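You operate a simulated robot arm through the tools that you are given. There is no shell and no other tool. Be economical: measure what you need, move in short steps, check, and stop when the job is done.

Carry out the task below with a simulated robot arm. There is one attempt and no reset: what you move stays moved.

TASK
Fetch the brown rag and set it on the shelf under the long steel bench. Then take the orange spanner and leave it on top of the orange case. Then open the drawer with the yellow handle, take the pink rag and put it in the inside of the drawer with the yellow handle, then shut the drawer. Then put the bottle that says "pump oil" from the top of the bench with green legs on the platform of the scale. Then put the bottle with the blue cap on the top of unit one. Then close the drawer of the isolator stand. Then turn the speed dial to 3. Then take the oval tray and put it on top of the beige case. Then turn the green dial to 5 kg. Then press the green button of the leak tester three times. Then take the blue rag and put it on the top of unit one. Then take the blue battery and put it on the steel bench. Then pull the meter box door open. Do these in the order given. Set down upright: bottle, bottle with the blue cap, blue battery.

Only the result counts: the job must be done as asked and must still hold three seconds after the hand-in. Knocking over, shifting, dropping, spilling or breaking anything else fails it. A push-on lid holds only when it is set on centred and level and pressed home; a screw cap is set on level and turned clockwise until tight.

THE ROBOT
A 7-joint arm with a fingered hand on a trunk, on a base that drives. Base frame: it is fixed to the floor where the robot stands at the start and does not move with it; the origin is under the middle of the robot, x ahead of it, y to its left, z up; the surface under the hand at the start is at about z = 0.5. Units: m, degrees, N and s.
Its first joint turns from -166.0 to 166.0 degrees. Places, roughly: beige case (24x22x8 cm) [-2.1, 4, 0.8]; blue battery [-1.75, 3.5, 0.75]; blue rag (10x7x3 cm) [-1.7, 3.5, 0.8]; bottle with the blue cap [0, -2.75, 0.5]; brown rag (10x7x3 cm) [0.9, 0, 0.9]; coil soap bottle, oil bottle [1.5, -1, 1]; drawer of the isolator stand [-1.3, -1.2, 0.7]; drawer with the yellow handle [1.4, -1.4, 0.6]; green button of the leak tester [-0.4, 2.1, 0.9]; green dial [0.1, 1, 0.5]; inside of the drawer with the yellow handle [1.5, -1.3, 0.6]; meter box door [-2.2, -3.7, 1.5]; orange case [1.25, -0.5, 0.75]; orange spanner [1, -0.25, 0.75]; oval tray (20x11x3 cm) [-2.8, 0.5, 0.8]; pink rag (10x7x3 cm) [1.4, -1, 0.9]; platform of the scale (20x20 cm) [0.52, 0.72, 0.5]; shelf under the long steel bench [-0.1, -2.9, 0.4]; speed dial [-1.6, -0.9, 0.7]; steel bench (60x20 cm) [-0.34, 1.62, 0.8]; top of unit one [-2.3, -0.2, 1.6]. Payload 4 kg.
Tool frame: the origin (TCP) lies between the finger pads and is the grasp point; the fingertips stand 0.03 m ahead of it; z points along the fingers, y is the line along which they close. The gripper opens to 0.104 m. The gripper's body begins 0.035 m behind the TCP. The gripper is a hand of 4 fingers: y runs from the thumb to the fingers, the wrist lies at [-0.015, -0.113, -0.19] in the tool frame.
Orientation is that of the tool frame in the base frame, as a unit quaternion [x, y, z, w]. With the fingers straight down and the wrist toward the robot, the tool's x, y and z point along [0, 1, 0], [1, 0, 0] and [0, 0, -1] of the base frame.

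THE INTERFACE
- The arm moves only by the tool apply_moves. Its argument "commands" is a list of rows, each a list of 6 numbers: the shift along the base's x, y, z in m, then the turn, a rotation vector about the base's x, y, z in degrees. In form: [[dx, dy, dz, rx, ry, rz], ...]. A call has 1 to 20 rows; each row shifts and turns the commanded pose from where the row before left it. Each row takes 0.2 s and may step no farther than 0.05 m and 8.6 degrees from the row before; otherwise, the whole call is refused. A pose out of reach is approached as far as the arm can. The call stops where the force on the tool passes 40 N (or 10 N more than at its start, if that is more) or the arm is blocked; 0.2 s more then pass. In this call time passes only in rows, and 0.2 s behind the last. It gives the time, the measured TCP pose, the force on the tool (base axes), the opening and the grip force at its end, in the units of the frame above (readings bear some noise), with the torque about the TCP (base axes, N m) and any sound that the robot's microphone picked up.
- Cameras (640 x 400 px; columns grow to the right, rows downward): "scene" is now at [0.3173, 0.2252, 1.2335]; the picture's right is [0.28, -0.96, 0.00], its down [-0.55, -0.16, -0.82] and it looks along [0.79, 0.23, -0.57] (base axes); focal length 214 px, centre (320, 200). "wrist" rides on the gripper at [0.061, -0.092, -0.13] in the tool frame; the picture's right is [-0.81, 0.28, -0.52], its down [-0.53, -0.71, 0.46] and it looks along [-0.24, 0.64, 0.72] (tool axes); focal length 275 px, centre (320, 200). There is no depth. A picture from a camera that has moved, and an enlarged one, comes with that camera's place and axes in the base frame and with its lens. The place of the scene camera against the robot may be out by one fixed shift of up to 0.012 m in any direction.
- snapshot(camera): a new picture of that camera. The clock stands still meanwhile.
- base_move(legs): drives the robot by 1 to 6 legs, each [ahead, left, turn to the left] in m, m and degrees, along the robot's own axes; the way and the turn of a leg run together, so that a leg with both is an arc; at most 1.5 m and 180 degrees a leg. The arm and the cameras ride along, it lands a little off, and it stops where it bumps. It gives what a move gives.
- curl_fingers(index, middle, ring, thumb_bend, thumb_turn): sets how far each is bent, from 0 (flat) to 1 (curled in); at 0.3 the hand is open as for a grip, at 0.7 the pads meet at the TCP. One left out holds its place. A second passes; each finger stops where it meets its share of the squeeze, and holds until it gets a number again. It is the only way to open and close the hand. It gives what a move gives, with no picture; readings hold the bend of each and the force on the fingers (four entries, about 0 where the hand has none), thumb and palm. thumb_turn goes from beside the hand (0) to across from the fingers (1), as for a grip.
- pan_tilt(pan, tilt): turns the head with the scene camera to pan (to the left, within 143 degrees either way) and tilt (down, from -29 to 69), counted from straight ahead of the robot. It gives what a move gives.
- enlarge(camera, box): a new picture of the part [left, top, right, bottom] of that camera's present view, enlarged. The clock stands still meanwhile.
- sign_off(): hands the job in; it is judged then, once.

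Go step by step. Nothing tells you exact positions but the pictures and the camera data: compare them with the known pose of the tool, close in by small moves and look again before you grip or let go. The budget is 556 turns and 360 pictures, counting those below and the enlarged ones. Unless the task says otherwise, let go and move clear before handing in.

The tools are called after ">>>" as name(argument=value, ...) on one line, values as JSON. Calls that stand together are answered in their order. apply_moves: Moves the arm, as the interface text tells. Its arguments: {"type":"object","properties":{"commands":{"type":"array","items":{"type":"array","items":{"type":"number"}}}},"required":["commands"]} The other tools are called the same way: curl_fingers (index, middle, ring, thumb_bend, thumb_turn) moves the fingers one by one; base_move (legs) drives the base; pan_tilt (pan, tilt) turns the head that bears the scene camera; snapshot (camera) takes a picture; enlarge (camera, box) takes an enlarged picture of a part of a camera's view; sign_off () hands the job in.

At the start:

```text
clock: 0.0
eef_pos: [0.4773, 0.3867, 1.136]
orientation: [0.708, 0.707, 0.0, 0.0]
ft_force: [-0.7, 0.2, 0.4]
wrist_torque: [0.01, -0.01, 0.01]
opening: 0.1039
gripper_force: 0.1
shape: jaw
bend: [0.3, 0.3, 0.3, 0.3, 0.98]
finger forces: [0.1, 0.0, 0.0, 0.0, 0.0, 0.0]
robot x, y, heading: [-0.0022, 0.0033, -0.4]
head pan, tilt: [16.4, 35.0]
```

scene: 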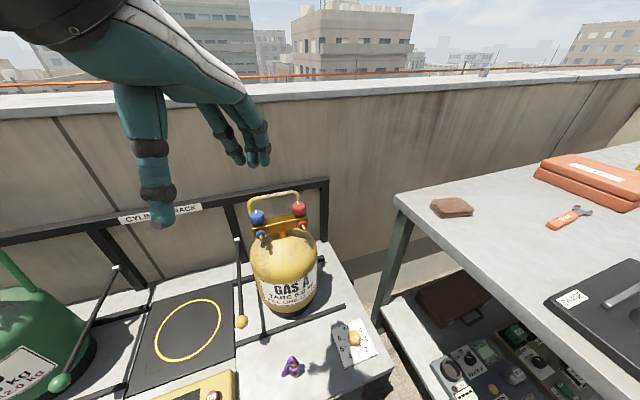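
wrist: 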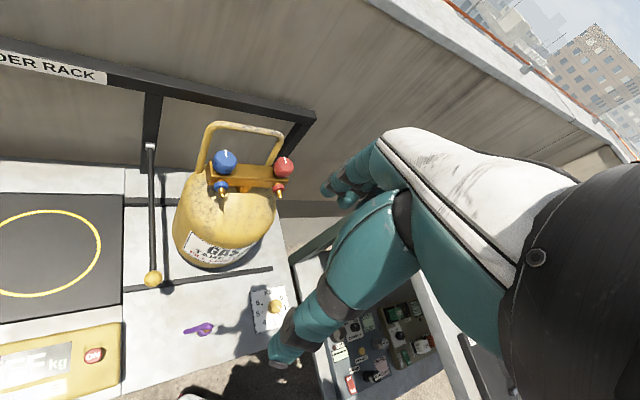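

I see the bench with the brown rag, the spanner and the orange case ahead on the right. First I look around to measure the bench.

>>> pan_tilt(pan=-25, tilt=35)

>>> snapshot(camera="scene")

>>> pan_tilt(pan=-80, tilt=35)

>>> snapshot(camera="scene")

```text
clock: 1.1
eef_pos: [0.4772, 0.386, 1.1351]
orientation: [0.707, 0.707, 0.001, 0.0]
ft_force: [0.0, -0.2, -0.7]
wrist_torque: [-0.02, -0.02, 0.04]
opening: 0.1034
gripper_force: 0.0
shape: jaw
bend: [0.3, 0.3, 0.3, 0.3, 0.98]
finger forces: [0.0, 0.0, 0.0, 0.0, 0.0, 0.0]
robot x, y, heading: [0.0008, 0.001, -0.2]
head pan, tilt: [-25.0, 35.0]
```

```text
357 pictures are left
camera scene: at [0.3126, 0.1632, 1.2335], right [-0.42, -0.91, 0.0], down [-0.52, 0.24, -0.82], along [0.74, -0.35, -0.57], focal length 214 px, centre (320, 200)
```

scene: 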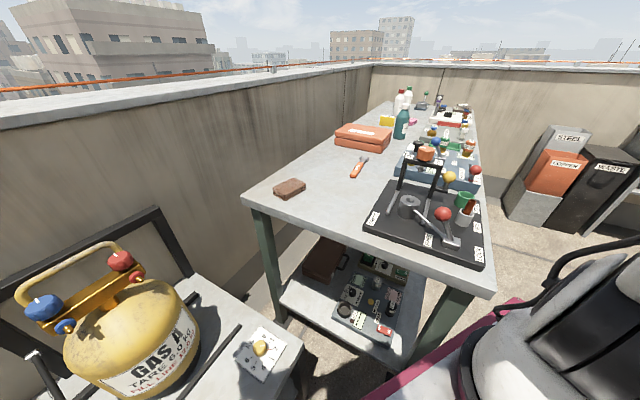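

```text
clock: 2.3
eef_pos: [0.4768, 0.3844, 1.1351]
orientation: [0.707, 0.707, 0.0, 0.0]
ft_force: [0.1, -0.6, 0.0]
wrist_torque: [0.02, -0.02, -0.01]
opening: 0.1036
gripper_force: 0.1
shape: jaw
bend: [0.3, 0.3, 0.3, 0.3, 0.98]
finger forces: [0.0, 0.1, 0.0, 0.0, 0.1, 0.0]
robot x, y, heading: [0.0, -0.0003, 0.0]
head pan, tilt: [-80.0, 35.0]
```

```text
356 pictures are left
camera scene: at [0.2482, 0.1136, 1.2335], right [-0.98, -0.17, 0.0], down [-0.1, 0.56, -0.82], along [0.14, -0.81, -0.57], focal length 214 px, centre (320, 200)
```

scene: 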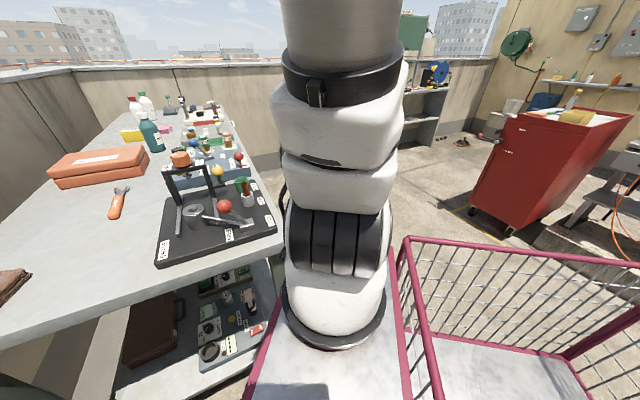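

The bench with green legs is ahead-right, with a magenta cart frame close to the right. I continue the panorama.

>>> pan_tilt(pan=-135, tilt=30)

>>> snapshot(camera="scene")

>>> pan_tilt(pan=135, tilt=30)

>>> snapshot(camera="scene")

>>> pan_tilt(pan=75, tilt=30)

>>> snapshot(camera="scene")

>>> pan_tilt(pan=0, tilt=65)

>>> snapshot(camera="scene")

```text
clock: 3.6
eef_pos: [0.4774, 0.385, 1.1373]
orientation: [0.707, 0.707, 0.001, 0.0]
ft_force: [-0.4, 0.8, -0.2]
wrist_torque: [-0.01, 0.0, 0.01]
opening: 0.1038
gripper_force: 0.1
shape: jaw
bend: [0.3, 0.3, 0.3, 0.3, 0.98]
finger forces: [0.1, 0.0, 0.0, 0.1, 0.0, 0.1]
robot x, y, heading: [-0.0004, 0.0007, -0.1]
head pan, tilt: [-135.0, 30.0]
```

```text
355 pictures are left
camera scene: at [0.1689, 0.1363, 1.2413], right [-0.71, 0.71, 0.0], down [0.35, 0.35, -0.87], along [-0.61, -0.61, -0.5], focal length 214 px, centre (320, 200)
```

scene: 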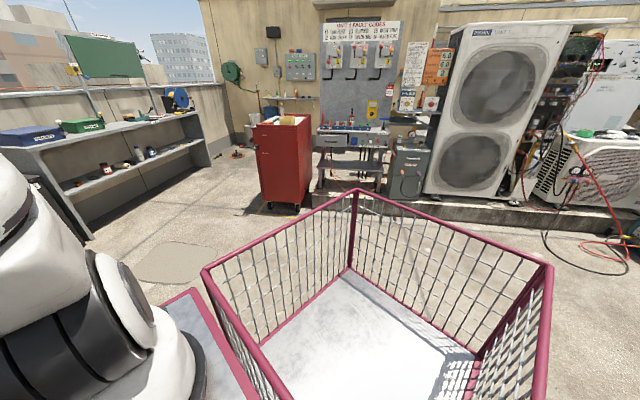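

```text
clock: 7.3
eef_pos: [0.4771, 0.3852, 1.136]
orientation: [0.707, 0.707, -0.001, -0.001]
ft_force: [-0.3, -0.6, -1.0]
wrist_torque: [-0.02, -0.02, 0.0]
opening: 0.1036
gripper_force: 0.0
shape: jaw
bend: [0.3, 0.3, 0.3, 0.3, 0.98]
finger forces: [0.1, 0.0, 0.0, 0.0, 0.1, 0.0]
robot x, y, heading: [-0.0013, -0.0002, -0.2]
head pan, tilt: [135.0, 30.0]
```

```text
354 pictures are left
camera scene: at [0.1689, 0.2643, 1.2413], right [0.71, 0.71, 0.0], down [0.35, -0.35, -0.87], along [-0.61, 0.61, -0.5], focal length 214 px, centre (320, 200)
```

scene: 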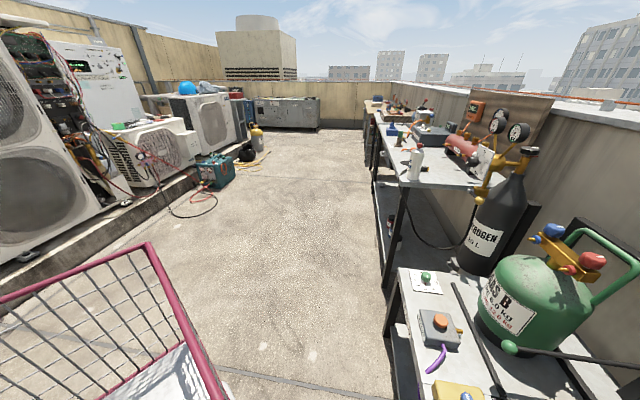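

```text
clock: 8.6
eef_pos: [0.4775, 0.3853, 1.1354]
orientation: [0.707, 0.707, 0.0, 0.0]
ft_force: [0.5, -0.2, 0.3]
wrist_torque: [-0.01, -0.03, 0.01]
opening: 0.1036
gripper_force: 0.0
shape: jaw
bend: [0.3, 0.3, 0.3, 0.3, 0.98]
finger forces: [0.0, 0.0, 0.0, 0.0, 0.1, 0.0]
robot x, y, heading: [0.001, 0.0004, 0.1]
head pan, tilt: [75.0, 30.0]
```

```text
353 pictures are left
camera scene: at [0.2561, 0.2877, 1.2413], right [0.97, -0.26, 0.0], down [-0.13, -0.48, -0.87], along [0.22, 0.84, -0.5], focal length 214 px, centre (320, 200)
```

scene: 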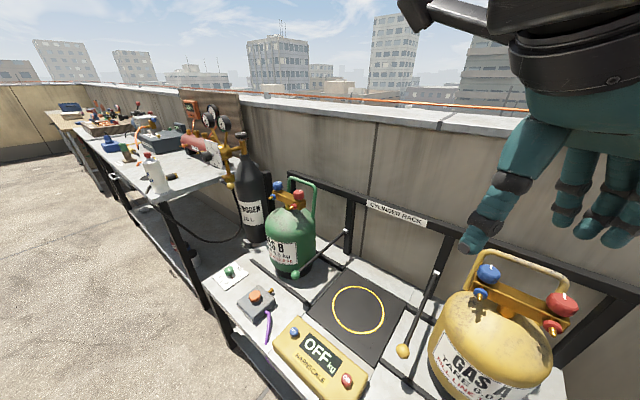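

```text
clock: 10.1
eef_pos: [0.4786, 0.386, 1.135]
orientation: [0.707, 0.707, 0.001, 0.0]
ft_force: [-0.2, 0.3, -0.3]
wrist_torque: [0.03, -0.01, 0.02]
opening: 0.1034
gripper_force: 0.0
shape: jaw
bend: [0.3, 0.3, 0.3, 0.3, 0.98]
finger forces: [0.0, 0.0, 0.1, 0.1, 0.1, 0.1]
robot x, y, heading: [0.001, 0.0034, 0.2]
head pan, tilt: [0.0, 65.0]
```

```text
352 pictures are left
camera scene: at [0.2935, 0.2004, 1.1937], right [0.0, -1.0, 0.0], down [-0.91, 0.0, -0.42], along [0.42, 0.0, -0.91], focal length 214 px, centre (320, 200)
```

scene: 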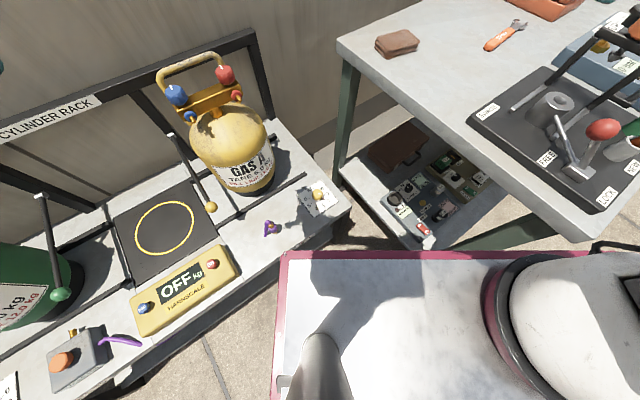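

The robot rides on a cart with a basket behind it; the bench top seems to be around z=0.8. I move the hand above the brown rag and look with the wrist camera.

>>> apply_moves(commands=[[0.033, -0.03, -0.005, 0, 0, 0], [0.033, -0.03, -0.005, 0, 0, 0], [0.033, -0.03, -0.005, 0, 0, 0], [0.033, -0.03, -0.005, 0, 0, 0], [0.033, -0.03, -0.005, 0, 0, 0], [0.033, -0.03, -0.005, 0, 0, 0], [0.033, -0.03, -0.005, 0, 0, 0], [0.033, -0.03, -0.005, 0, 0, 0], [0.033, -0.03, -0.005, 0, 0, 0], [0.033, -0.03, -0.005, 0, 0, 0], [0.033, -0.03, -0.005, 0, 0, 0], [0.033, -0.03, -0.005, 0, 0, 0], [0.033, -0.03, -0.005, 0, 0, 0]])

>>> pan_tilt(pan=-15, tilt=35)

>>> snapshot(camera="wrist")

>>> snapshot(camera="scene")

```text
clock: 12.9
eef_pos: [0.9062, -0.0035, 1.0711]
orientation: [0.706, 0.708, 0.0, 0.0]
ft_force: [-0.6, 0.0, 0.3]
wrist_torque: [-0.01, -0.01, -0.03]
opening: 0.1036
gripper_force: 0.1
shape: jaw
bend: [0.3, 0.3, 0.3, 0.3, 0.98]
finger forces: [0.0, 0.1, 0.0, 0.1, 0.1, 0.1]
robot x, y, heading: [-0.0012, 0.0005, -0.1]
head pan, tilt: [0.0, 65.0]
```

```text
clock: 13.8
eef_pos: [0.9064, -0.0022, 1.0686]
orientation: [0.707, 0.707, 0.0, 0.0]
ft_force: [0.2, -0.7, -0.6]
wrist_torque: [-0.01, 0.0, -0.04]
opening: 0.1039
gripper_force: 0.1
shape: jaw
bend: [0.3, 0.3, 0.3, 0.3, 0.98]
finger forces: [0.0, 0.0, 0.0, 0.0, 0.0, 0.1]
robot x, y, heading: [0.0025, 0.0017, 0.1]
head pan, tilt: [-15.0, 35.0]
```

```text
351 pictures are left
camera wrist: at [0.8139, 0.057, 1.2015], right [0.28, -0.81, 0.52], down [-0.71, -0.53, -0.46], along [0.64, -0.24, -0.72], focal length 275 px, centre (320, 200)
```

wrist: 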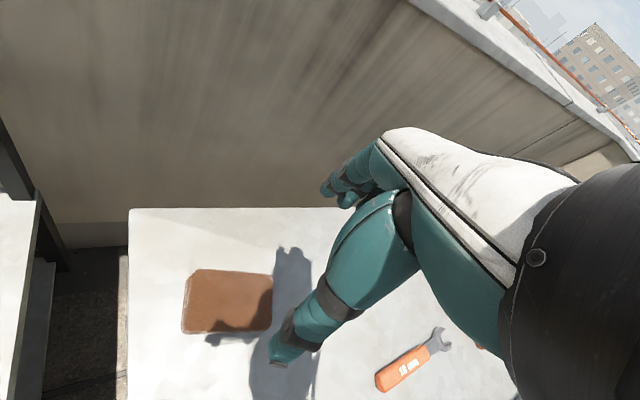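

```text
350 pictures are left
camera scene: at [0.3179, 0.1775, 1.2335], right [-0.26, -0.97, 0.0], down [-0.55, 0.15, -0.82], along [0.79, -0.21, -0.57], focal length 214 px, centre (320, 200)
```

scene: 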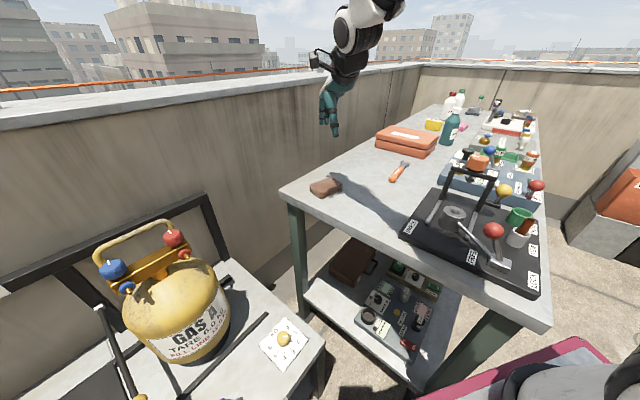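

The rag is at about (0.913, -0.002), top ≈0.845, its short axis turned about 22° from x. I rotate and descend partway, then check.

>>> apply_moves(commands=[[0.003, 0, -0.03, 0, 0, 7.3], [0.003, 0, -0.04, 0, 0, 7.3], [0.001, 0, -0.04, 0, 0, 7.3], [0, 0, -0.04, 0, 0, 0], [0, 0, -0.02, 0, 0, 0]])

>>> snapshot(camera="wrist")

>>> enlarge(camera="scene", box=[240, 100, 420, 220])

```text
clock: 15.0
eef_pos: [0.9157, -0.0047, 0.9]
orientation: [0.56, 0.828, 0.0, 0.0]
ft_force: [-0.1, -0.5, -0.1]
wrist_torque: [0.0, 0.0, 0.02]
opening: 0.1037
gripper_force: 0.0
shape: jaw
bend: [0.3, 0.3, 0.3, 0.3, 0.98]
finger forces: [0.0, 0.1, 0.0, 0.1, 0.0, 0.0]
robot x, y, heading: [-0.0005, -0.0007, -0.1]
head pan, tilt: [-15.0, 35.0]
```

```text
349 pictures are left
camera wrist: at [0.8064, 0.0185, 1.0316], right [0.56, -0.65, 0.52], down [-0.46, -0.76, -0.46], along [0.69, 0.01, -0.72], focal length 275 px, centre (320, 200)
```

wrist: 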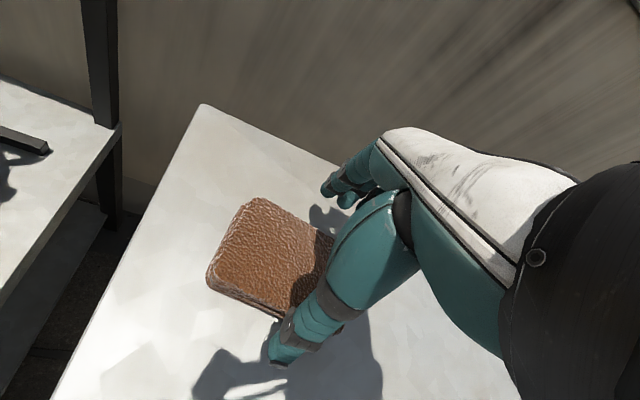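

```text
3.33 times, centred on (330, 160) of scene
camera zoom: at [0.3178, 0.1774, 1.2336], right [-0.26, -0.97, 0.0], down [-0.55, 0.15, -0.82], along [0.79, -0.21, -0.57], focal length 715 px, centre (287, 333)
```

zoom: 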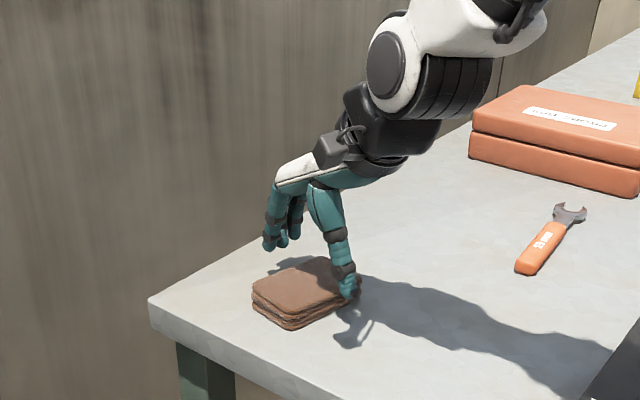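

The hand is centred over the rag. I descend to the table in small steps.

>>> apply_moves(commands=[[0, 0.002, -0.02, 0, 0, 0], [0, 0, -0.015, 0, 0, 0], [0, 0, -0.005, 0, 0, 0], [0, 0, -0.005, 0, 0, 0]])

>>> enlarge(camera="scene", box=[270, 130, 390, 210])

```text
clock: 15.9
eef_pos: [0.9193, -0.0005, 0.8693]
orientation: [0.56, 0.829, 0.006, 0.007]
ft_force: [-5.4, -1.2, 21.5]
wrist_torque: [0.2, -1.01, 0.01]
opening: 0.1007
gripper_force: 0.1
shape: jaw
bend: [0.3, 0.3, 0.3, 0.28, 0.97]
finger forces: [0.0, 21.1, 0.0, 0.1, 1.0, 0.0]
robot x, y, heading: [-0.001, 0.0005, -0.1]
head pan, tilt: [-15.0, 35.0]
stopped in row 4: the force on the tool passed its limit at 45 N (the readings are from after the stop); the commanded pose is now the measured one
```

```text
5.00 times, centred on (330, 170) of scene
camera zoom: at [0.3169, 0.1773, 1.2338], right [-0.26, -0.97, 0.0], down [-0.55, 0.15, -0.82], along [0.79, -0.21, -0.57], focal length 1072 px, centre (270, 350)
```

zoom: 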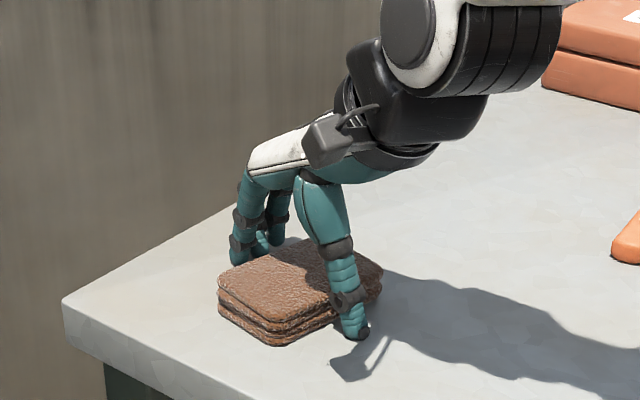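

Something touched the middle finger; I check with the wrist camera.

>>> snapshot(camera="wrist")

```text
346 pictures are left
camera wrist: at [0.8077, 0.0211, 0.998], right [0.55, -0.65, 0.53], down [-0.45, -0.76, -0.47], along [0.7, 0.02, -0.71], focal length 275 px, centre (320, 200)
```

wrist: 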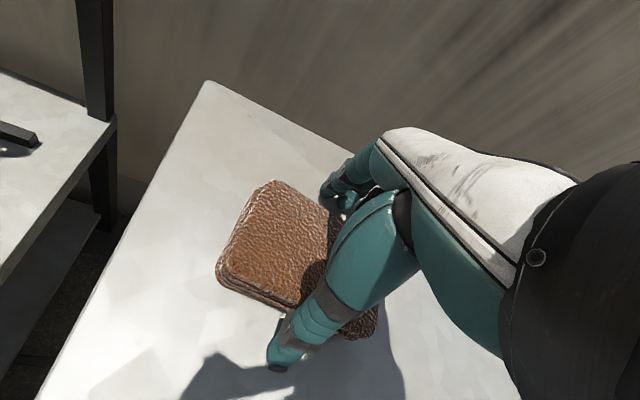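

>>> enlarge(camera="wrist", box=[200, 140, 400, 380])

>>> enlarge(camera="scene", box=[305, 160, 350, 200])

```text
1.67 times, centred on (300, 260) of wrist
camera zoom: at [0.8077, 0.0211, 0.998], right [0.55, -0.65, 0.53], down [-0.45, -0.76, -0.47], along [0.7, 0.02, -0.71], focal length 459 px, centre (353, 100)
```

zoom: 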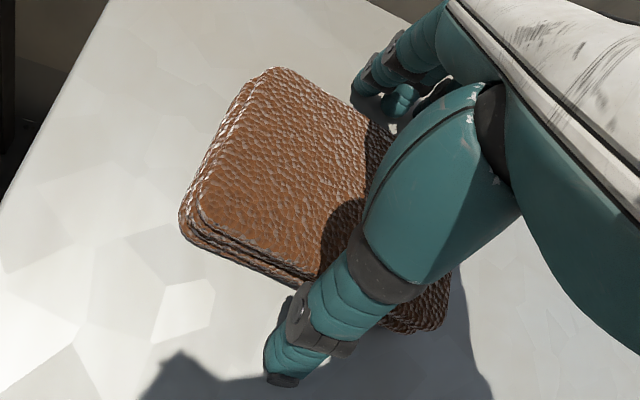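

```text
10.00 times, centred on (328, 180) of scene
camera zoom: at [0.3169, 0.1773, 1.2338], right [-0.26, -0.97, 0.0], down [-0.55, 0.15, -0.82], along [0.79, -0.21, -0.57], focal length 2145 px, centre (245, 400)
```

zoom: 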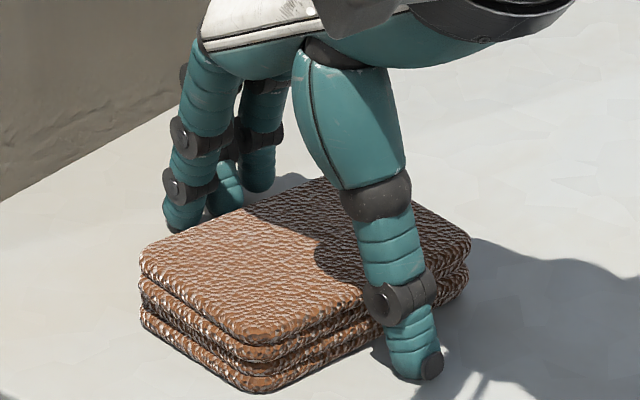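

I lift slightly, shift 1 cm toward the far side, and descend again to tell table from rag.

>>> apply_moves(commands=[[0, 0, 0.015, 0, 0, 0], [0.01, 0.004, 0, 0, 0, 0], [0, 0, -0.01, 0, 0, 0], [0, 0, -0.004, 0, 0, 0], [0, 0, -0.004, 0, 0, 0], [0, 0, -0.004, 0, 0, 0], [0, 0, -0.004, 0, 0, 0]])

```text
clock: 17.2
eef_pos: [0.9303, 0.002, 0.8683]
orientation: [0.56, 0.828, 0.01, 0.01]
ft_force: [-6.1, -1.4, 20.9]
wrist_torque: [0.18, -0.83, 0.01]
opening: 0.1011
gripper_force: 0.0
shape: jaw
bend: [0.3, 0.3, 0.3, 0.27, 0.97]
finger forces: [0.0, 18.5, 0.0, 0.0, 1.8, 0.1]
robot x, y, heading: [-0.0019, -0.0029, 0.1]
head pan, tilt: [-15.0, 35.0]
stopped in row 6: the force on the tool passed its limit at 43 N (the readings are from after the stop); the commanded pose is now the measured one
```

Same contact height, so the table top is at about z=0.838. I lift a bit, recentre over the rag and close.

>>> apply_moves(commands=[[0, 0, 0.008, -0.3, 1.6, 0], [-0.018, -0.007, -0.002, 0, 0, 0]])

>>> curl_fingers(index=0.7, middle=0.7, ring=0.7, thumb_bend=0.7)

>>> enlarge(camera="scene", box=[270, 130, 390, 210])

>>> snapshot(camera="wrist")

```text
clock: 17.8
eef_pos: [0.9128, -0.004, 0.8703]
orientation: [0.56, 0.829, -0.003, -0.001]
ft_force: [1.0, -1.0, 1.9]
wrist_torque: [0.06, -0.19, -0.05]
opening: 0.1038
gripper_force: 0.0
shape: jaw
bend: [0.3, 0.29, 0.3, 0.3, 0.97]
finger forces: [0.0, 2.5, 0.0, 0.0, 0.0, 0.0]
robot x, y, heading: [-0.0005, -0.0004, 0.1]
head pan, tilt: [-15.0, 35.0]
```

```text
clock: 18.8
eef_pos: [0.9135, -0.0031, 0.8737]
orientation: [0.56, 0.828, 0.0, 0.001]
ft_force: [8.4, 5.7, 32.2]
wrist_torque: [0.75, -1.75, 0.16]
opening: 0.0648
gripper_force: 31.5
shape: fingers
bend: [0.46, 0.36, 0.51, 0.46, 0.95]
finger forces: [20.9, 17.6, 9.3, 0.1, 15.1, 0.1]
robot x, y, heading: [-0.0016, -0.0004, -0.3]
head pan, tilt: [-15.0, 35.0]
```

```text
5.00 times, centred on (330, 170) of scene
camera zoom: at [0.3169, 0.1776, 1.2338], right [-0.26, -0.97, 0.0], down [-0.55, 0.15, -0.82], along [0.79, -0.21, -0.57], focal length 1072 px, centre (270, 350)
```

zoom: 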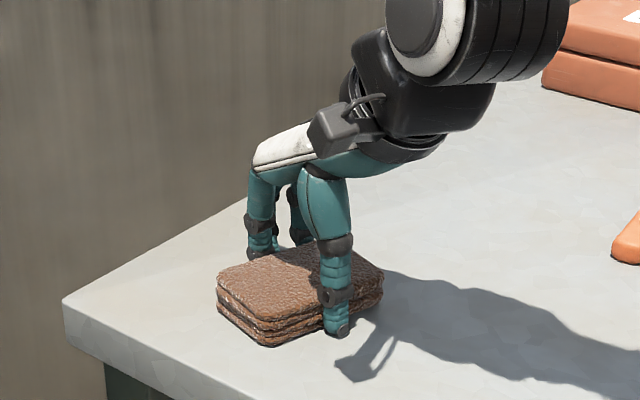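

```text
342 pictures are left
camera wrist: at [0.8047, 0.0193, 1.0047], right [0.56, -0.65, 0.52], down [-0.46, -0.76, -0.45], along [0.69, 0.01, -0.72], focal length 275 px, centre (320, 200)
```

wrist: 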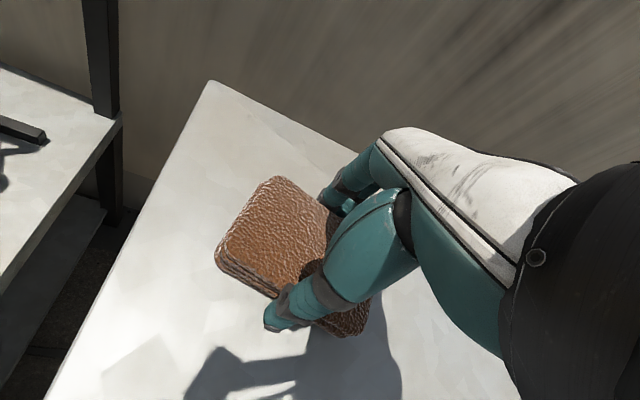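

>>> apply_moves(commands=[[0, 0, 0.01, 0, 0, 0], [0, 0, 0.02, 0, 0, 0], [0, 0, 0.03, 0, 0, 0]])

>>> enlarge(camera="scene", box=[270, 120, 390, 200])

```text
clock: 19.6
eef_pos: [0.9111, -0.0049, 0.9279]
orientation: [0.561, 0.828, -0.004, -0.002]
ft_force: [-0.2, 0.0, -0.1]
wrist_torque: [0.01, 0.01, -0.02]
opening: 0.0639
gripper_force: 18.2
shape: fingers
bend: [0.47, 0.46, 0.52, 0.46, 0.95]
finger forces: [9.3, 0.0, 8.2, 0.0, 18.1, 0.0]
robot x, y, heading: [-0.0032, 0.0034, -0.0]
head pan, tilt: [-15.0, 35.0]
```

```text
5.00 times, centred on (330, 160) of scene
camera zoom: at [0.3179, 0.1773, 1.2335], right [-0.26, -0.97, 0.0], down [-0.55, 0.15, -0.82], along [0.79, -0.21, -0.57], focal length 1072 px, centre (270, 400)
```

zoom: 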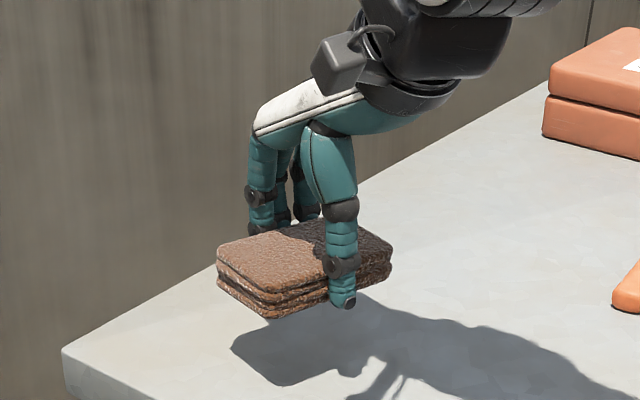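

The rag is held. I raise and retract the arm, then drive back away from the bench.

>>> apply_moves(commands=[[0, 0, 0.05, 0, 0, 0], [0, 0, 0.05, 0, 0, 0], [0, 0, 0.05, 0, 0, 0], [-0.04, 0, 0.02, 0, 0, 0], [-0.045, 0, 0, 0, 0, 0], [-0.045, 0, 0, 0, 0, 0], [-0.045, 0, 0, 0, 0, 0], [-0.045, 0, 0, 0, 0, 0], [-0.045, 0, 0, 0, 0, 0], [-0.045, 0, 0, 0, 0, 0], [-0.045, 0, 0, 0, 0, 0]])

>>> base_move(legs=[[-0.6, 0, 0], [0, 0, -45]])

>>> pan_tilt(pan=-45, tilt=30)

>>> snapshot(camera="scene")

>>> pan_tilt(pan=10, tilt=30)

>>> snapshot(camera="scene")

```text
clock: 22.0
eef_pos: [0.557, -0.0053, 1.1015]
orientation: [0.56, 0.829, -0.003, -0.001]
ft_force: [-1.0, 0.8, -0.3]
wrist_torque: [-0.01, 0.0, 0.01]
opening: 0.064
gripper_force: 17.9
shape: fingers
bend: [0.47, 0.46, 0.52, 0.46, 0.95]
finger forces: [9.3, 0.0, 8.3, 0.0, 18.3, 0.1]
robot x, y, heading: [0.0002, -0.0005, 0.0]
head pan, tilt: [-15.0, 35.0]
```

```text
clock: 27.4
eef_pos: [-0.2039, -0.3922, 1.101]
orientation: [0.829, 0.559, -0.001, -0.002]
ft_force: [0.3, -0.1, -0.2]
wrist_torque: [-0.04, 0.02, 0.02]
opening: 0.0639
gripper_force: 17.7
shape: fingers
bend: [0.47, 0.46, 0.52, 0.46, 0.95]
finger forces: [9.1, 0.0, 8.1, 0.0, 17.9, 0.0]
robot x, y, heading: [-0.6053, -0.0023, -43.8]
head pan, tilt: [-15.0, 35.0]
```

```text
clock: 28.4
eef_pos: [-0.2044, -0.3916, 1.1017]
orientation: [0.829, 0.559, -0.002, -0.002]
ft_force: [-0.4, -0.7, -1.3]
wrist_torque: [-0.01, 0.01, 0.0]
opening: 0.0635
gripper_force: 17.9
shape: fingers
bend: [0.47, 0.46, 0.52, 0.46, 0.95]
finger forces: [9.2, 0.0, 8.0, 0.0, 18.0, 0.0]
robot x, y, heading: [-0.601, -0.0015, -43.7]
head pan, tilt: [-45.0, 30.0]
```

```text
340 pictures are left
camera scene: at [-0.297, -0.1137, 1.2413], right [-1.0, -0.02, 0.0], down [-0.01, 0.5, -0.87], along [0.02, -0.87, -0.5], focal length 214 px, centre (320, 200)
```

scene: 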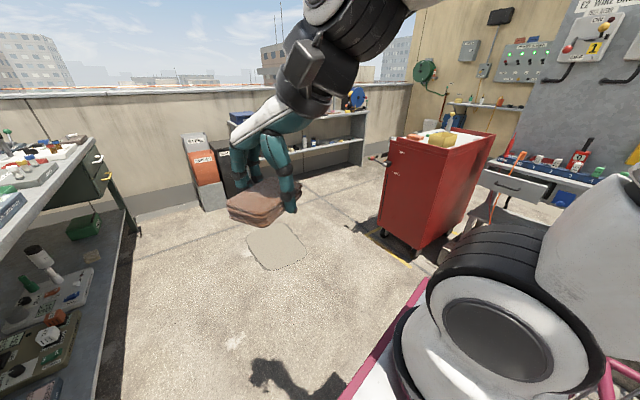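

```text
clock: 29.6
eef_pos: [-0.2042, -0.39, 1.1001]
orientation: [0.829, 0.56, -0.001, -0.002]
ft_force: [-0.4, 0.3, -0.6]
wrist_torque: [-0.01, -0.01, 0.0]
opening: 0.0638
gripper_force: 17.6
shape: fingers
bend: [0.47, 0.46, 0.52, 0.46, 0.95]
finger forces: [9.2, 0.0, 7.9, 0.0, 17.9, 0.1]
robot x, y, heading: [-0.6018, -0.0015, -43.8]
head pan, tilt: [10.0, 30.0]
```

```text
339 pictures are left
camera scene: at [-0.2239, -0.0735, 1.2413], right [-0.56, -0.83, 0.0], down [-0.42, 0.28, -0.87], along [0.72, -0.48, -0.5], focal length 214 px, centre (320, 200)
```

scene: 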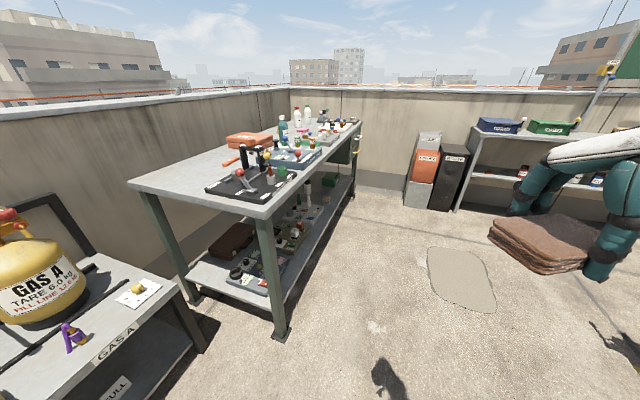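

The scene is rotated about 35° to the base frame. I square up to the long steel bench (heading −55°) and drive toward it.

>>> base_move(legs=[[0, 0, -11], [0.9, -0.25, 0], [0.95, -0.25, 0]])

>>> pan_tilt(pan=-30, tilt=35)

>>> snapshot(camera="scene")

>>> pan_tilt(pan=-85, tilt=35)

>>> snapshot(camera="scene")

```text
clock: 40.0
eef_pos: [0.3539, -2.2701, 1.101]
orientation: [0.881, 0.473, -0.001, -0.002]
ft_force: [-0.1, -0.3, 0.3]
wrist_torque: [0.0, -0.02, -0.01]
opening: 0.0639
gripper_force: 17.4
shape: fingers
bend: [0.47, 0.46, 0.52, 0.46, 0.95]
finger forces: [9.1, 0.1, 8.0, 0.0, 17.9, 0.1]
robot x, y, heading: [0.0411, -1.8087, -55.3]
head pan, tilt: [10.0, 30.0]
```

```text
clock: 41.0
eef_pos: [0.3544, -2.2689, 1.1002]
orientation: [0.881, 0.473, -0.002, -0.002]
ft_force: [0.0, -0.7, 0.5]
wrist_torque: [-0.01, 0.04, 0.0]
opening: 0.0634
gripper_force: 17.4
shape: fingers
bend: [0.47, 0.46, 0.52, 0.46, 0.95]
finger forces: [9.2, 0.1, 8.0, 0.1, 18.0, 0.1]
robot x, y, heading: [0.0436, -1.808, -55.8]
head pan, tilt: [-30.0, 35.0]
```

```text
338 pictures are left
camera scene: at [0.343, -1.9797, 1.2336], right [-1.0, -0.08, 0.0], down [-0.05, 0.57, -0.82], along [0.07, -0.82, -0.57], focal length 214 px, centre (320, 200)
```

scene: 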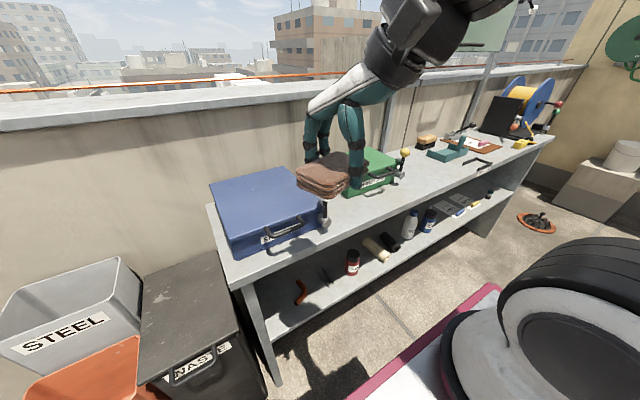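

```text
clock: 42.3
eef_pos: [0.354, -2.2706, 1.1018]
orientation: [0.881, 0.472, -0.001, -0.002]
ft_force: [0.2, 0.2, 0.1]
wrist_torque: [-0.01, -0.01, -0.01]
opening: 0.0637
gripper_force: 17.6
shape: fingers
bend: [0.47, 0.46, 0.52, 0.46, 0.95]
finger forces: [9.2, 0.1, 8.1, 0.0, 18.0, 0.1]
robot x, y, heading: [0.0453, -1.809, -55.4]
head pan, tilt: [-85.0, 35.0]
```

```text
337 pictures are left
camera scene: at [0.2681, -1.948, 1.2336], right [-0.64, 0.77, 0.0], down [0.44, 0.37, -0.82], along [-0.63, -0.52, -0.57], focal length 214 px, centre (320, 200)
```

scene: 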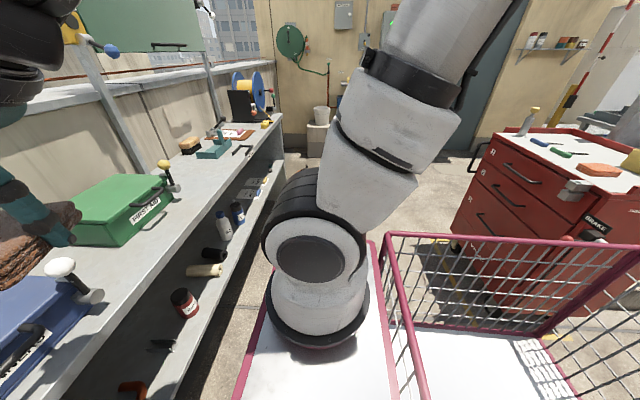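

I'm in front of the bench; the shelf is at z≈0.42 with a row of things. I look at it closer.

>>> pan_tilt(pan=-35, tilt=40)

>>> enlarge(camera="scene", box=[200, 100, 520, 300])

>>> snapshot(camera="wrist")

```text
clock: 43.5
eef_pos: [0.354, -2.2705, 1.1012]
orientation: [0.881, 0.472, -0.002, -0.003]
ft_force: [0.8, 0.9, 0.3]
wrist_torque: [-0.03, 0.03, 0.03]
opening: 0.0633
gripper_force: 16.9
shape: fingers
bend: [0.47, 0.46, 0.52, 0.46, 0.95]
finger forces: [9.1, 0.1, 8.0, 0.0, 18.0, 0.0]
robot x, y, heading: [0.0412, -1.8087, -55.4]
head pan, tilt: [-35.0, 40.0]
```

```text
2.00 times, centred on (360, 200) of scene
camera zoom: at [0.3352, -1.977, 1.226], right [-1.0, 0.01, 0.0], down [0.01, 0.64, -0.77], along [-0.01, -0.77, -0.64], focal length 429 px, centre (240, 200)
```

zoom: 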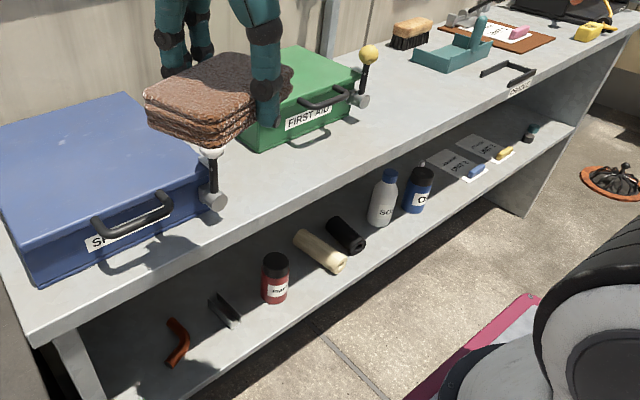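

```text
335 pictures are left
camera wrist: at [0.3121, -2.1684, 1.2332], right [-0.22, -0.83, 0.52], down [-0.89, -0.05, -0.45], along [0.4, -0.56, -0.73], focal length 275 px, centre (320, 200)
```

wrist: 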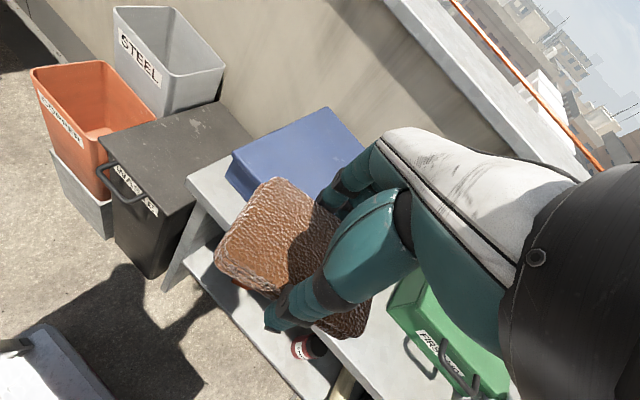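

Free gap on the shelf lies between the blue bottle and the cards (about l=−1.94 along the bench). I nudge forward for clearance to the red cabinet and strafe right.

>>> base_move(legs=[[0.08, 0, 0], [0, -0.72, 0]])

>>> pan_tilt(pan=-20, tilt=45)

>>> snapshot(camera="scene")

```text
clock: 48.0
eef_pos: [-0.1981, -2.7449, 1.1008]
orientation: [0.883, 0.469, -0.001, -0.002]
ft_force: [-0.4, -0.4, -0.6]
wrist_torque: [0.01, -0.01, 0.03]
opening: 0.064
gripper_force: 17.5
shape: fingers
bend: [0.47, 0.46, 0.52, 0.46, 0.95]
finger forces: [9.2, 0.0, 8.0, 0.0, 18.0, 0.1]
robot x, y, heading: [-0.5069, -2.2822, -55.9]
head pan, tilt: [-35.0, 40.0]
```

```text
clock: 48.8
eef_pos: [-0.2002, -2.7449, 1.1015]
orientation: [0.883, 0.468, -0.001, -0.001]
ft_force: [-1.2, -0.4, -0.3]
wrist_torque: [-0.03, -0.02, 0.03]
opening: 0.0637
gripper_force: 17.9
shape: fingers
bend: [0.47, 0.46, 0.52, 0.46, 0.95]
finger forces: [9.2, 0.0, 7.9, 0.0, 18.0, 0.0]
robot x, y, heading: [-0.5081, -2.2794, -55.7]
head pan, tilt: [-20.0, 45.0]
```

```text
334 pictures are left
camera scene: at [-0.1948, -2.4464, 1.2187], right [-0.97, -0.24, 0.0], down [-0.17, 0.69, -0.71], along [0.17, -0.69, -0.71], focal length 214 px, centre (320, 200)
```

scene: 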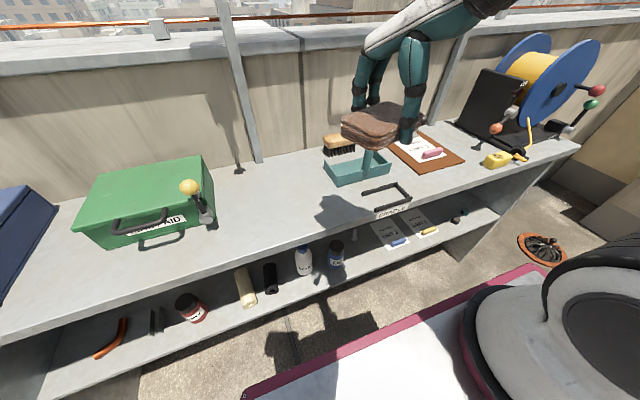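

The arm would be too folded straight ahead, so I strafe left 0.3 m so the arm reaches in diagonally.

>>> base_move(legs=[[0, 0.3, 0]])

>>> pan_tilt(pan=-45, tilt=45)

>>> snapshot(camera="scene")

```text
clock: 50.9
eef_pos: [0.0549, -2.5716, 1.1014]
orientation: [0.882, 0.471, -0.002, -0.002]
ft_force: [1.1, 0.5, -0.4]
wrist_torque: [-0.03, 0.03, 0.0]
opening: 0.0635
gripper_force: 17.8
shape: fingers
bend: [0.47, 0.46, 0.52, 0.46, 0.95]
finger forces: [9.2, 0.0, 8.1, 0.0, 18.0, 0.1]
robot x, y, heading: [-0.255, -2.1082, -55.7]
head pan, tilt: [-20.0, 45.0]
```

```text
clock: 51.8
eef_pos: [0.0556, -2.5723, 1.1]
orientation: [0.882, 0.47, -0.002, -0.001]
ft_force: [-0.4, 0.3, 0.0]
wrist_torque: [-0.03, 0.01, -0.01]
opening: 0.0639
gripper_force: 17.3
shape: fingers
bend: [0.47, 0.46, 0.52, 0.46, 0.95]
finger forces: [9.2, 0.0, 8.0, 0.0, 18.0, 0.0]
robot x, y, heading: [-0.2529, -2.1096, -55.6]
head pan, tilt: [-45.0, 45.0]
```

```text
333 pictures are left
camera scene: at [0.0233, -2.2745, 1.2187], right [-0.98, 0.18, 0.0], down [0.13, 0.7, -0.71], along [-0.13, -0.69, -0.71], focal length 214 px, centre (320, 200)
```

scene: 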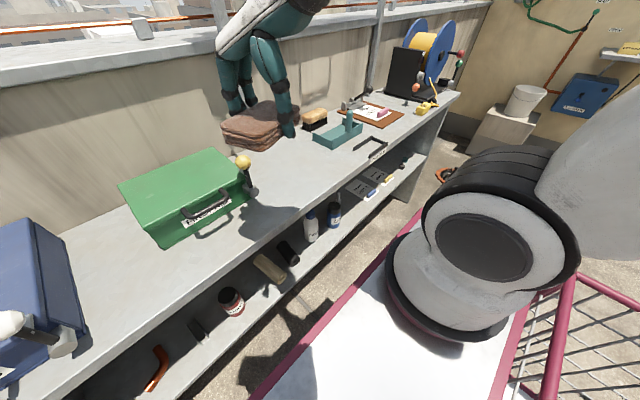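

Now I swing the hand over to the gap in front of the bench edge, with yaw squared up and a 25° tilt forward.

>>> apply_moves(commands=[[-0.0392, -0.0208, 0, 0, 0, -7.13], [-0.0392, -0.0208, 0, 0, 0, -7.13], [-0.0392, -0.0208, 0, 0, 0, -7.13], [-0.0392, -0.0208, 0, -6.88, -4.82, 0], [-0.0392, -0.0208, 0, -6.88, -4.82, 0], [-0.0392, -0.0208, 0, -6.88, -4.82, 0], [-0.0392, -0.0208, 0, 0, 0, 0], [-0.0392, -0.0208, 0, 0, 0, 0], [-0.0392, -0.0208, 0, 0, 0, 0], [-0.0392, -0.0208, 0, 0, 0, 0], [-0.0392, -0.0208, 0, 0, 0, 0]])

>>> snapshot(camera="scene")

>>> snapshot(camera="wrist")

```text
clock: 54.2
eef_pos: [-0.38, -2.8196, 1.1315]
orientation: [0.932, 0.292, 0.064, 0.205]
ft_force: [0.1, -0.3, 0.0]
wrist_torque: [-0.05, 0.03, -0.01]
opening: 0.0635
gripper_force: 17.5
shape: fingers
bend: [0.47, 0.46, 0.52, 0.46, 0.95]
finger forces: [8.9, 0.0, 7.9, 0.1, 18.0, 0.1]
out of reach, approached as far as the arm can: row 2, 4, 5
robot x, y, heading: [-0.2565, -2.1102, -55.6]
head pan, tilt: [-45.0, 45.0]
```

```text
332 pictures are left
camera scene: at [0.0233, -2.2744, 1.2187], right [-0.98, 0.18, 0.0], down [0.13, 0.69, -0.71], along [-0.13, -0.69, -0.71], focal length 214 px, centre (320, 200)
```

scene: 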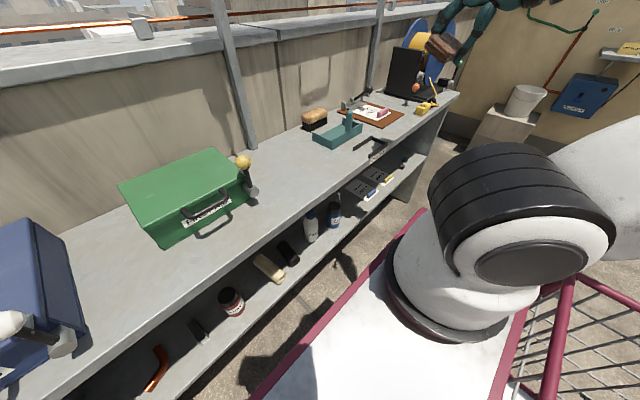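

```text
331 pictures are left
camera wrist: at [-0.4088, -2.6713, 1.2115], right [-0.65, -0.49, 0.58], down [-0.7, 0.07, -0.71], along [0.31, -0.87, -0.39], focal length 275 px, centre (320, 200)
```

wrist: 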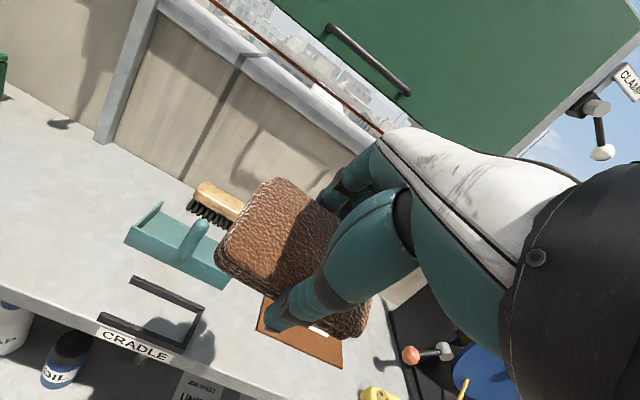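

Pose is right: f≈2.09, tilt 25°. I descend in front of the bench edge.

>>> apply_moves(commands=[[0, 0, -0.048, 0, 0, 0], [0, 0, -0.048, 0, 0, 0], [0, 0, -0.048, 0, 0, 0], [0, 0, -0.048, 0, 0, 0], [0, 0, -0.048, 0, 0, 0], [0, 0, -0.048, 0, 0, 0], [0, 0, -0.048, 0, 0, 0]])

>>> snapshot(camera="scene")

>>> snapshot(camera="wrist")

```text
clock: 55.8
eef_pos: [-0.3767, -2.8228, 0.7928]
orientation: [0.932, 0.292, 0.065, 0.206]
ft_force: [-0.4, -0.5, -0.1]
wrist_torque: [-0.01, 0.02, -0.02]
opening: 0.0636
gripper_force: 18.2
shape: fingers
bend: [0.47, 0.46, 0.52, 0.46, 0.95]
finger forces: [9.2, 0.0, 7.8, 0.1, 18.2, 0.0]
robot x, y, heading: [-0.255, -2.1105, -55.6]
head pan, tilt: [-45.0, 45.0]
```

```text
330 pictures are left
camera scene: at [0.0232, -2.2746, 1.2187], right [-0.98, 0.19, 0.0], down [0.13, 0.69, -0.71], along [-0.13, -0.69, -0.71], focal length 214 px, centre (320, 200)
```

scene: 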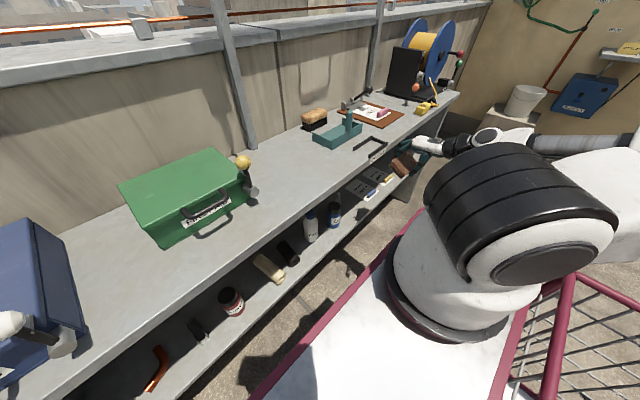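

```text
329 pictures are left
camera wrist: at [-0.4055, -2.6743, 0.8747], right [-0.65, -0.49, 0.58], down [-0.7, 0.07, -0.71], along [0.31, -0.87, -0.39], focal length 275 px, centre (320, 200)
```

wrist: 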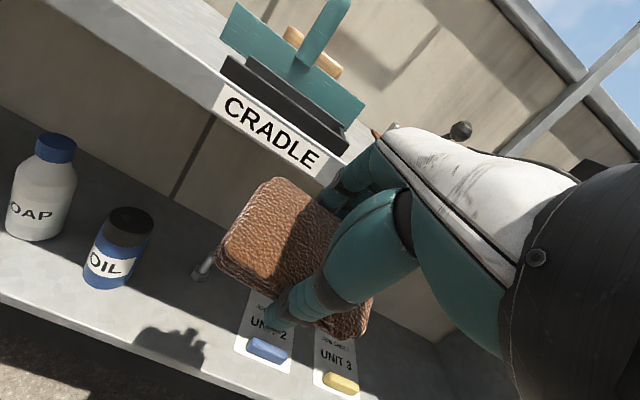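

The gap between the OIL bottle and the "UNIT 2" card is confirmed. I go down further, shifting slightly left, then look.

>>> apply_moves(commands=[[0.006, 0.004, -0.048, 0, 0, 0], [0.006, 0.004, -0.048, 0, 0, 0], [0.006, 0.004, -0.048, 0, 0, 0], [0.004, 0.003, -0.048, 0, 0, 0], [0, 0, -0.048, 0, 0, 0], [0, 0, -0.04, 0, 0, 0]])

>>> snapshot(camera="wrist")

>>> enlarge(camera="scene", box=[300, 100, 500, 250])

```text
clock: 57.2
eef_pos: [-0.4167, -2.8219, 0.6134]
orientation: [0.932, 0.294, 0.067, 0.204]
ft_force: [0.1, 0.7, -0.6]
wrist_torque: [-0.03, -0.01, 0.01]
opening: 0.0633
gripper_force: 17.2
shape: fingers
bend: [0.47, 0.46, 0.52, 0.46, 0.95]
finger forces: [9.0, 0.0, 7.8, 0.0, 18.2, 0.0]
out of reach, approached as far as the arm can: row 3, 4, 5, 6
robot x, y, heading: [-0.2552, -2.1061, -55.5]
head pan, tilt: [-45.0, 45.0]
```

```text
328 pictures are left
camera wrist: at [-0.447, -2.6746, 0.6943], right [-0.65, -0.49, 0.58], down [-0.7, 0.07, -0.72], along [0.31, -0.87, -0.39], focal length 275 px, centre (320, 200)
```

wrist: 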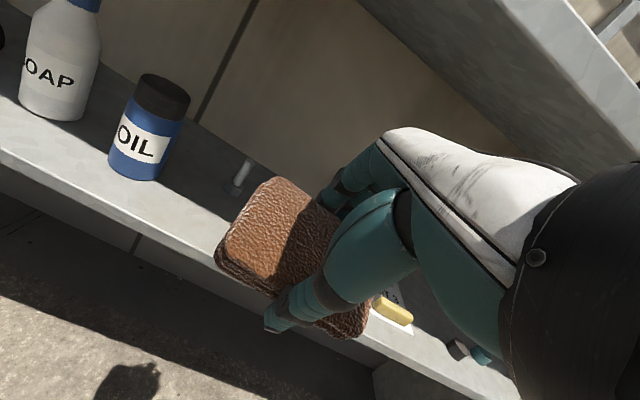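

```text
2.67 times, centred on (400, 175) of scene
camera zoom: at [0.0231, -2.2746, 1.2187], right [-0.98, 0.19, 0.0], down [0.13, 0.69, -0.71], along [-0.13, -0.69, -0.71], focal length 572 px, centre (107, 267)
```

zoom: 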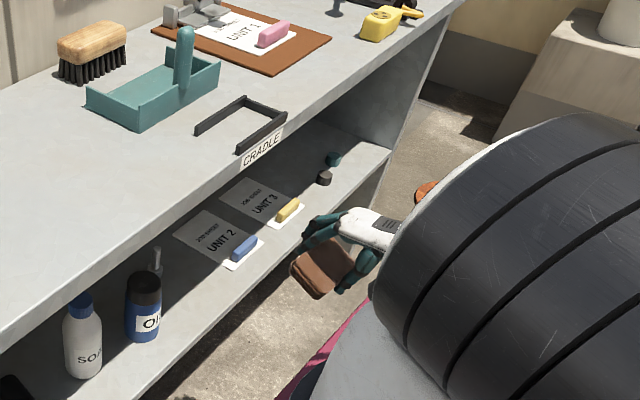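

The arm is too folded to go lower; I strafe the base left another 0.3 m and re-extend.

>>> base_move(legs=[[0, 0.3, 0]])

>>> apply_moves(commands=[[-0.035, -0.0246, 0, 0, 0, 0], [-0.035, -0.0246, 0, 0, 0, 0], [-0.035, -0.0246, 0, 0, 0, 0], [-0.035, -0.0246, 0, 0, 0, 0], [-0.035, -0.0246, 0, 0, 0, 0], [-0.035, -0.0246, 0, 0, 0, 0]])

>>> snapshot(camera="wrist")

```text
clock: 59.2
eef_pos: [-0.1715, -2.6532, 0.6133]
orientation: [0.932, 0.291, 0.066, 0.204]
ft_force: [0.2, 0.0, 0.0]
wrist_torque: [0.02, -0.03, 0.01]
opening: 0.0634
gripper_force: 17.7
shape: fingers
bend: [0.47, 0.46, 0.52, 0.46, 0.95]
finger forces: [9.0, 0.0, 7.8, 0.0, 18.1, 0.1]
robot x, y, heading: [-0.0078, -1.9398, -55.9]
head pan, tilt: [-45.0, 45.0]
```

```text
clock: 60.6
eef_pos: [-0.3552, -2.7787, 0.6804]
orientation: [0.932, 0.292, 0.067, 0.204]
ft_force: [-0.1, -0.1, -0.3]
wrist_torque: [-0.01, 0.0, 0.03]
opening: 0.0635
gripper_force: 17.2
shape: fingers
bend: [0.48, 0.46, 0.52, 0.46, 0.95]
finger forces: [9.0, 0.1, 7.7, 0.0, 18.0, 0.0]
out of reach, approached as far as the arm can: row 2, 3, 4, 5, 6
robot x, y, heading: [-0.005, -1.9455, -55.6]
head pan, tilt: [-45.0, 45.0]
```

```text
326 pictures are left
camera wrist: at [-0.3837, -2.6312, 0.7609], right [-0.65, -0.49, 0.58], down [-0.7, 0.07, -0.71], along [0.31, -0.87, -0.39], focal length 275 px, centre (320, 200)
```

wrist: 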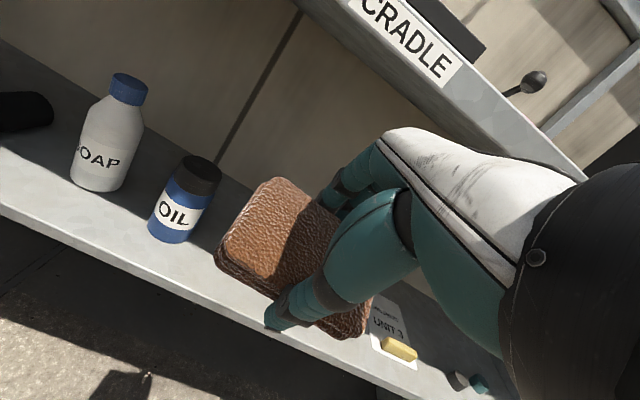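

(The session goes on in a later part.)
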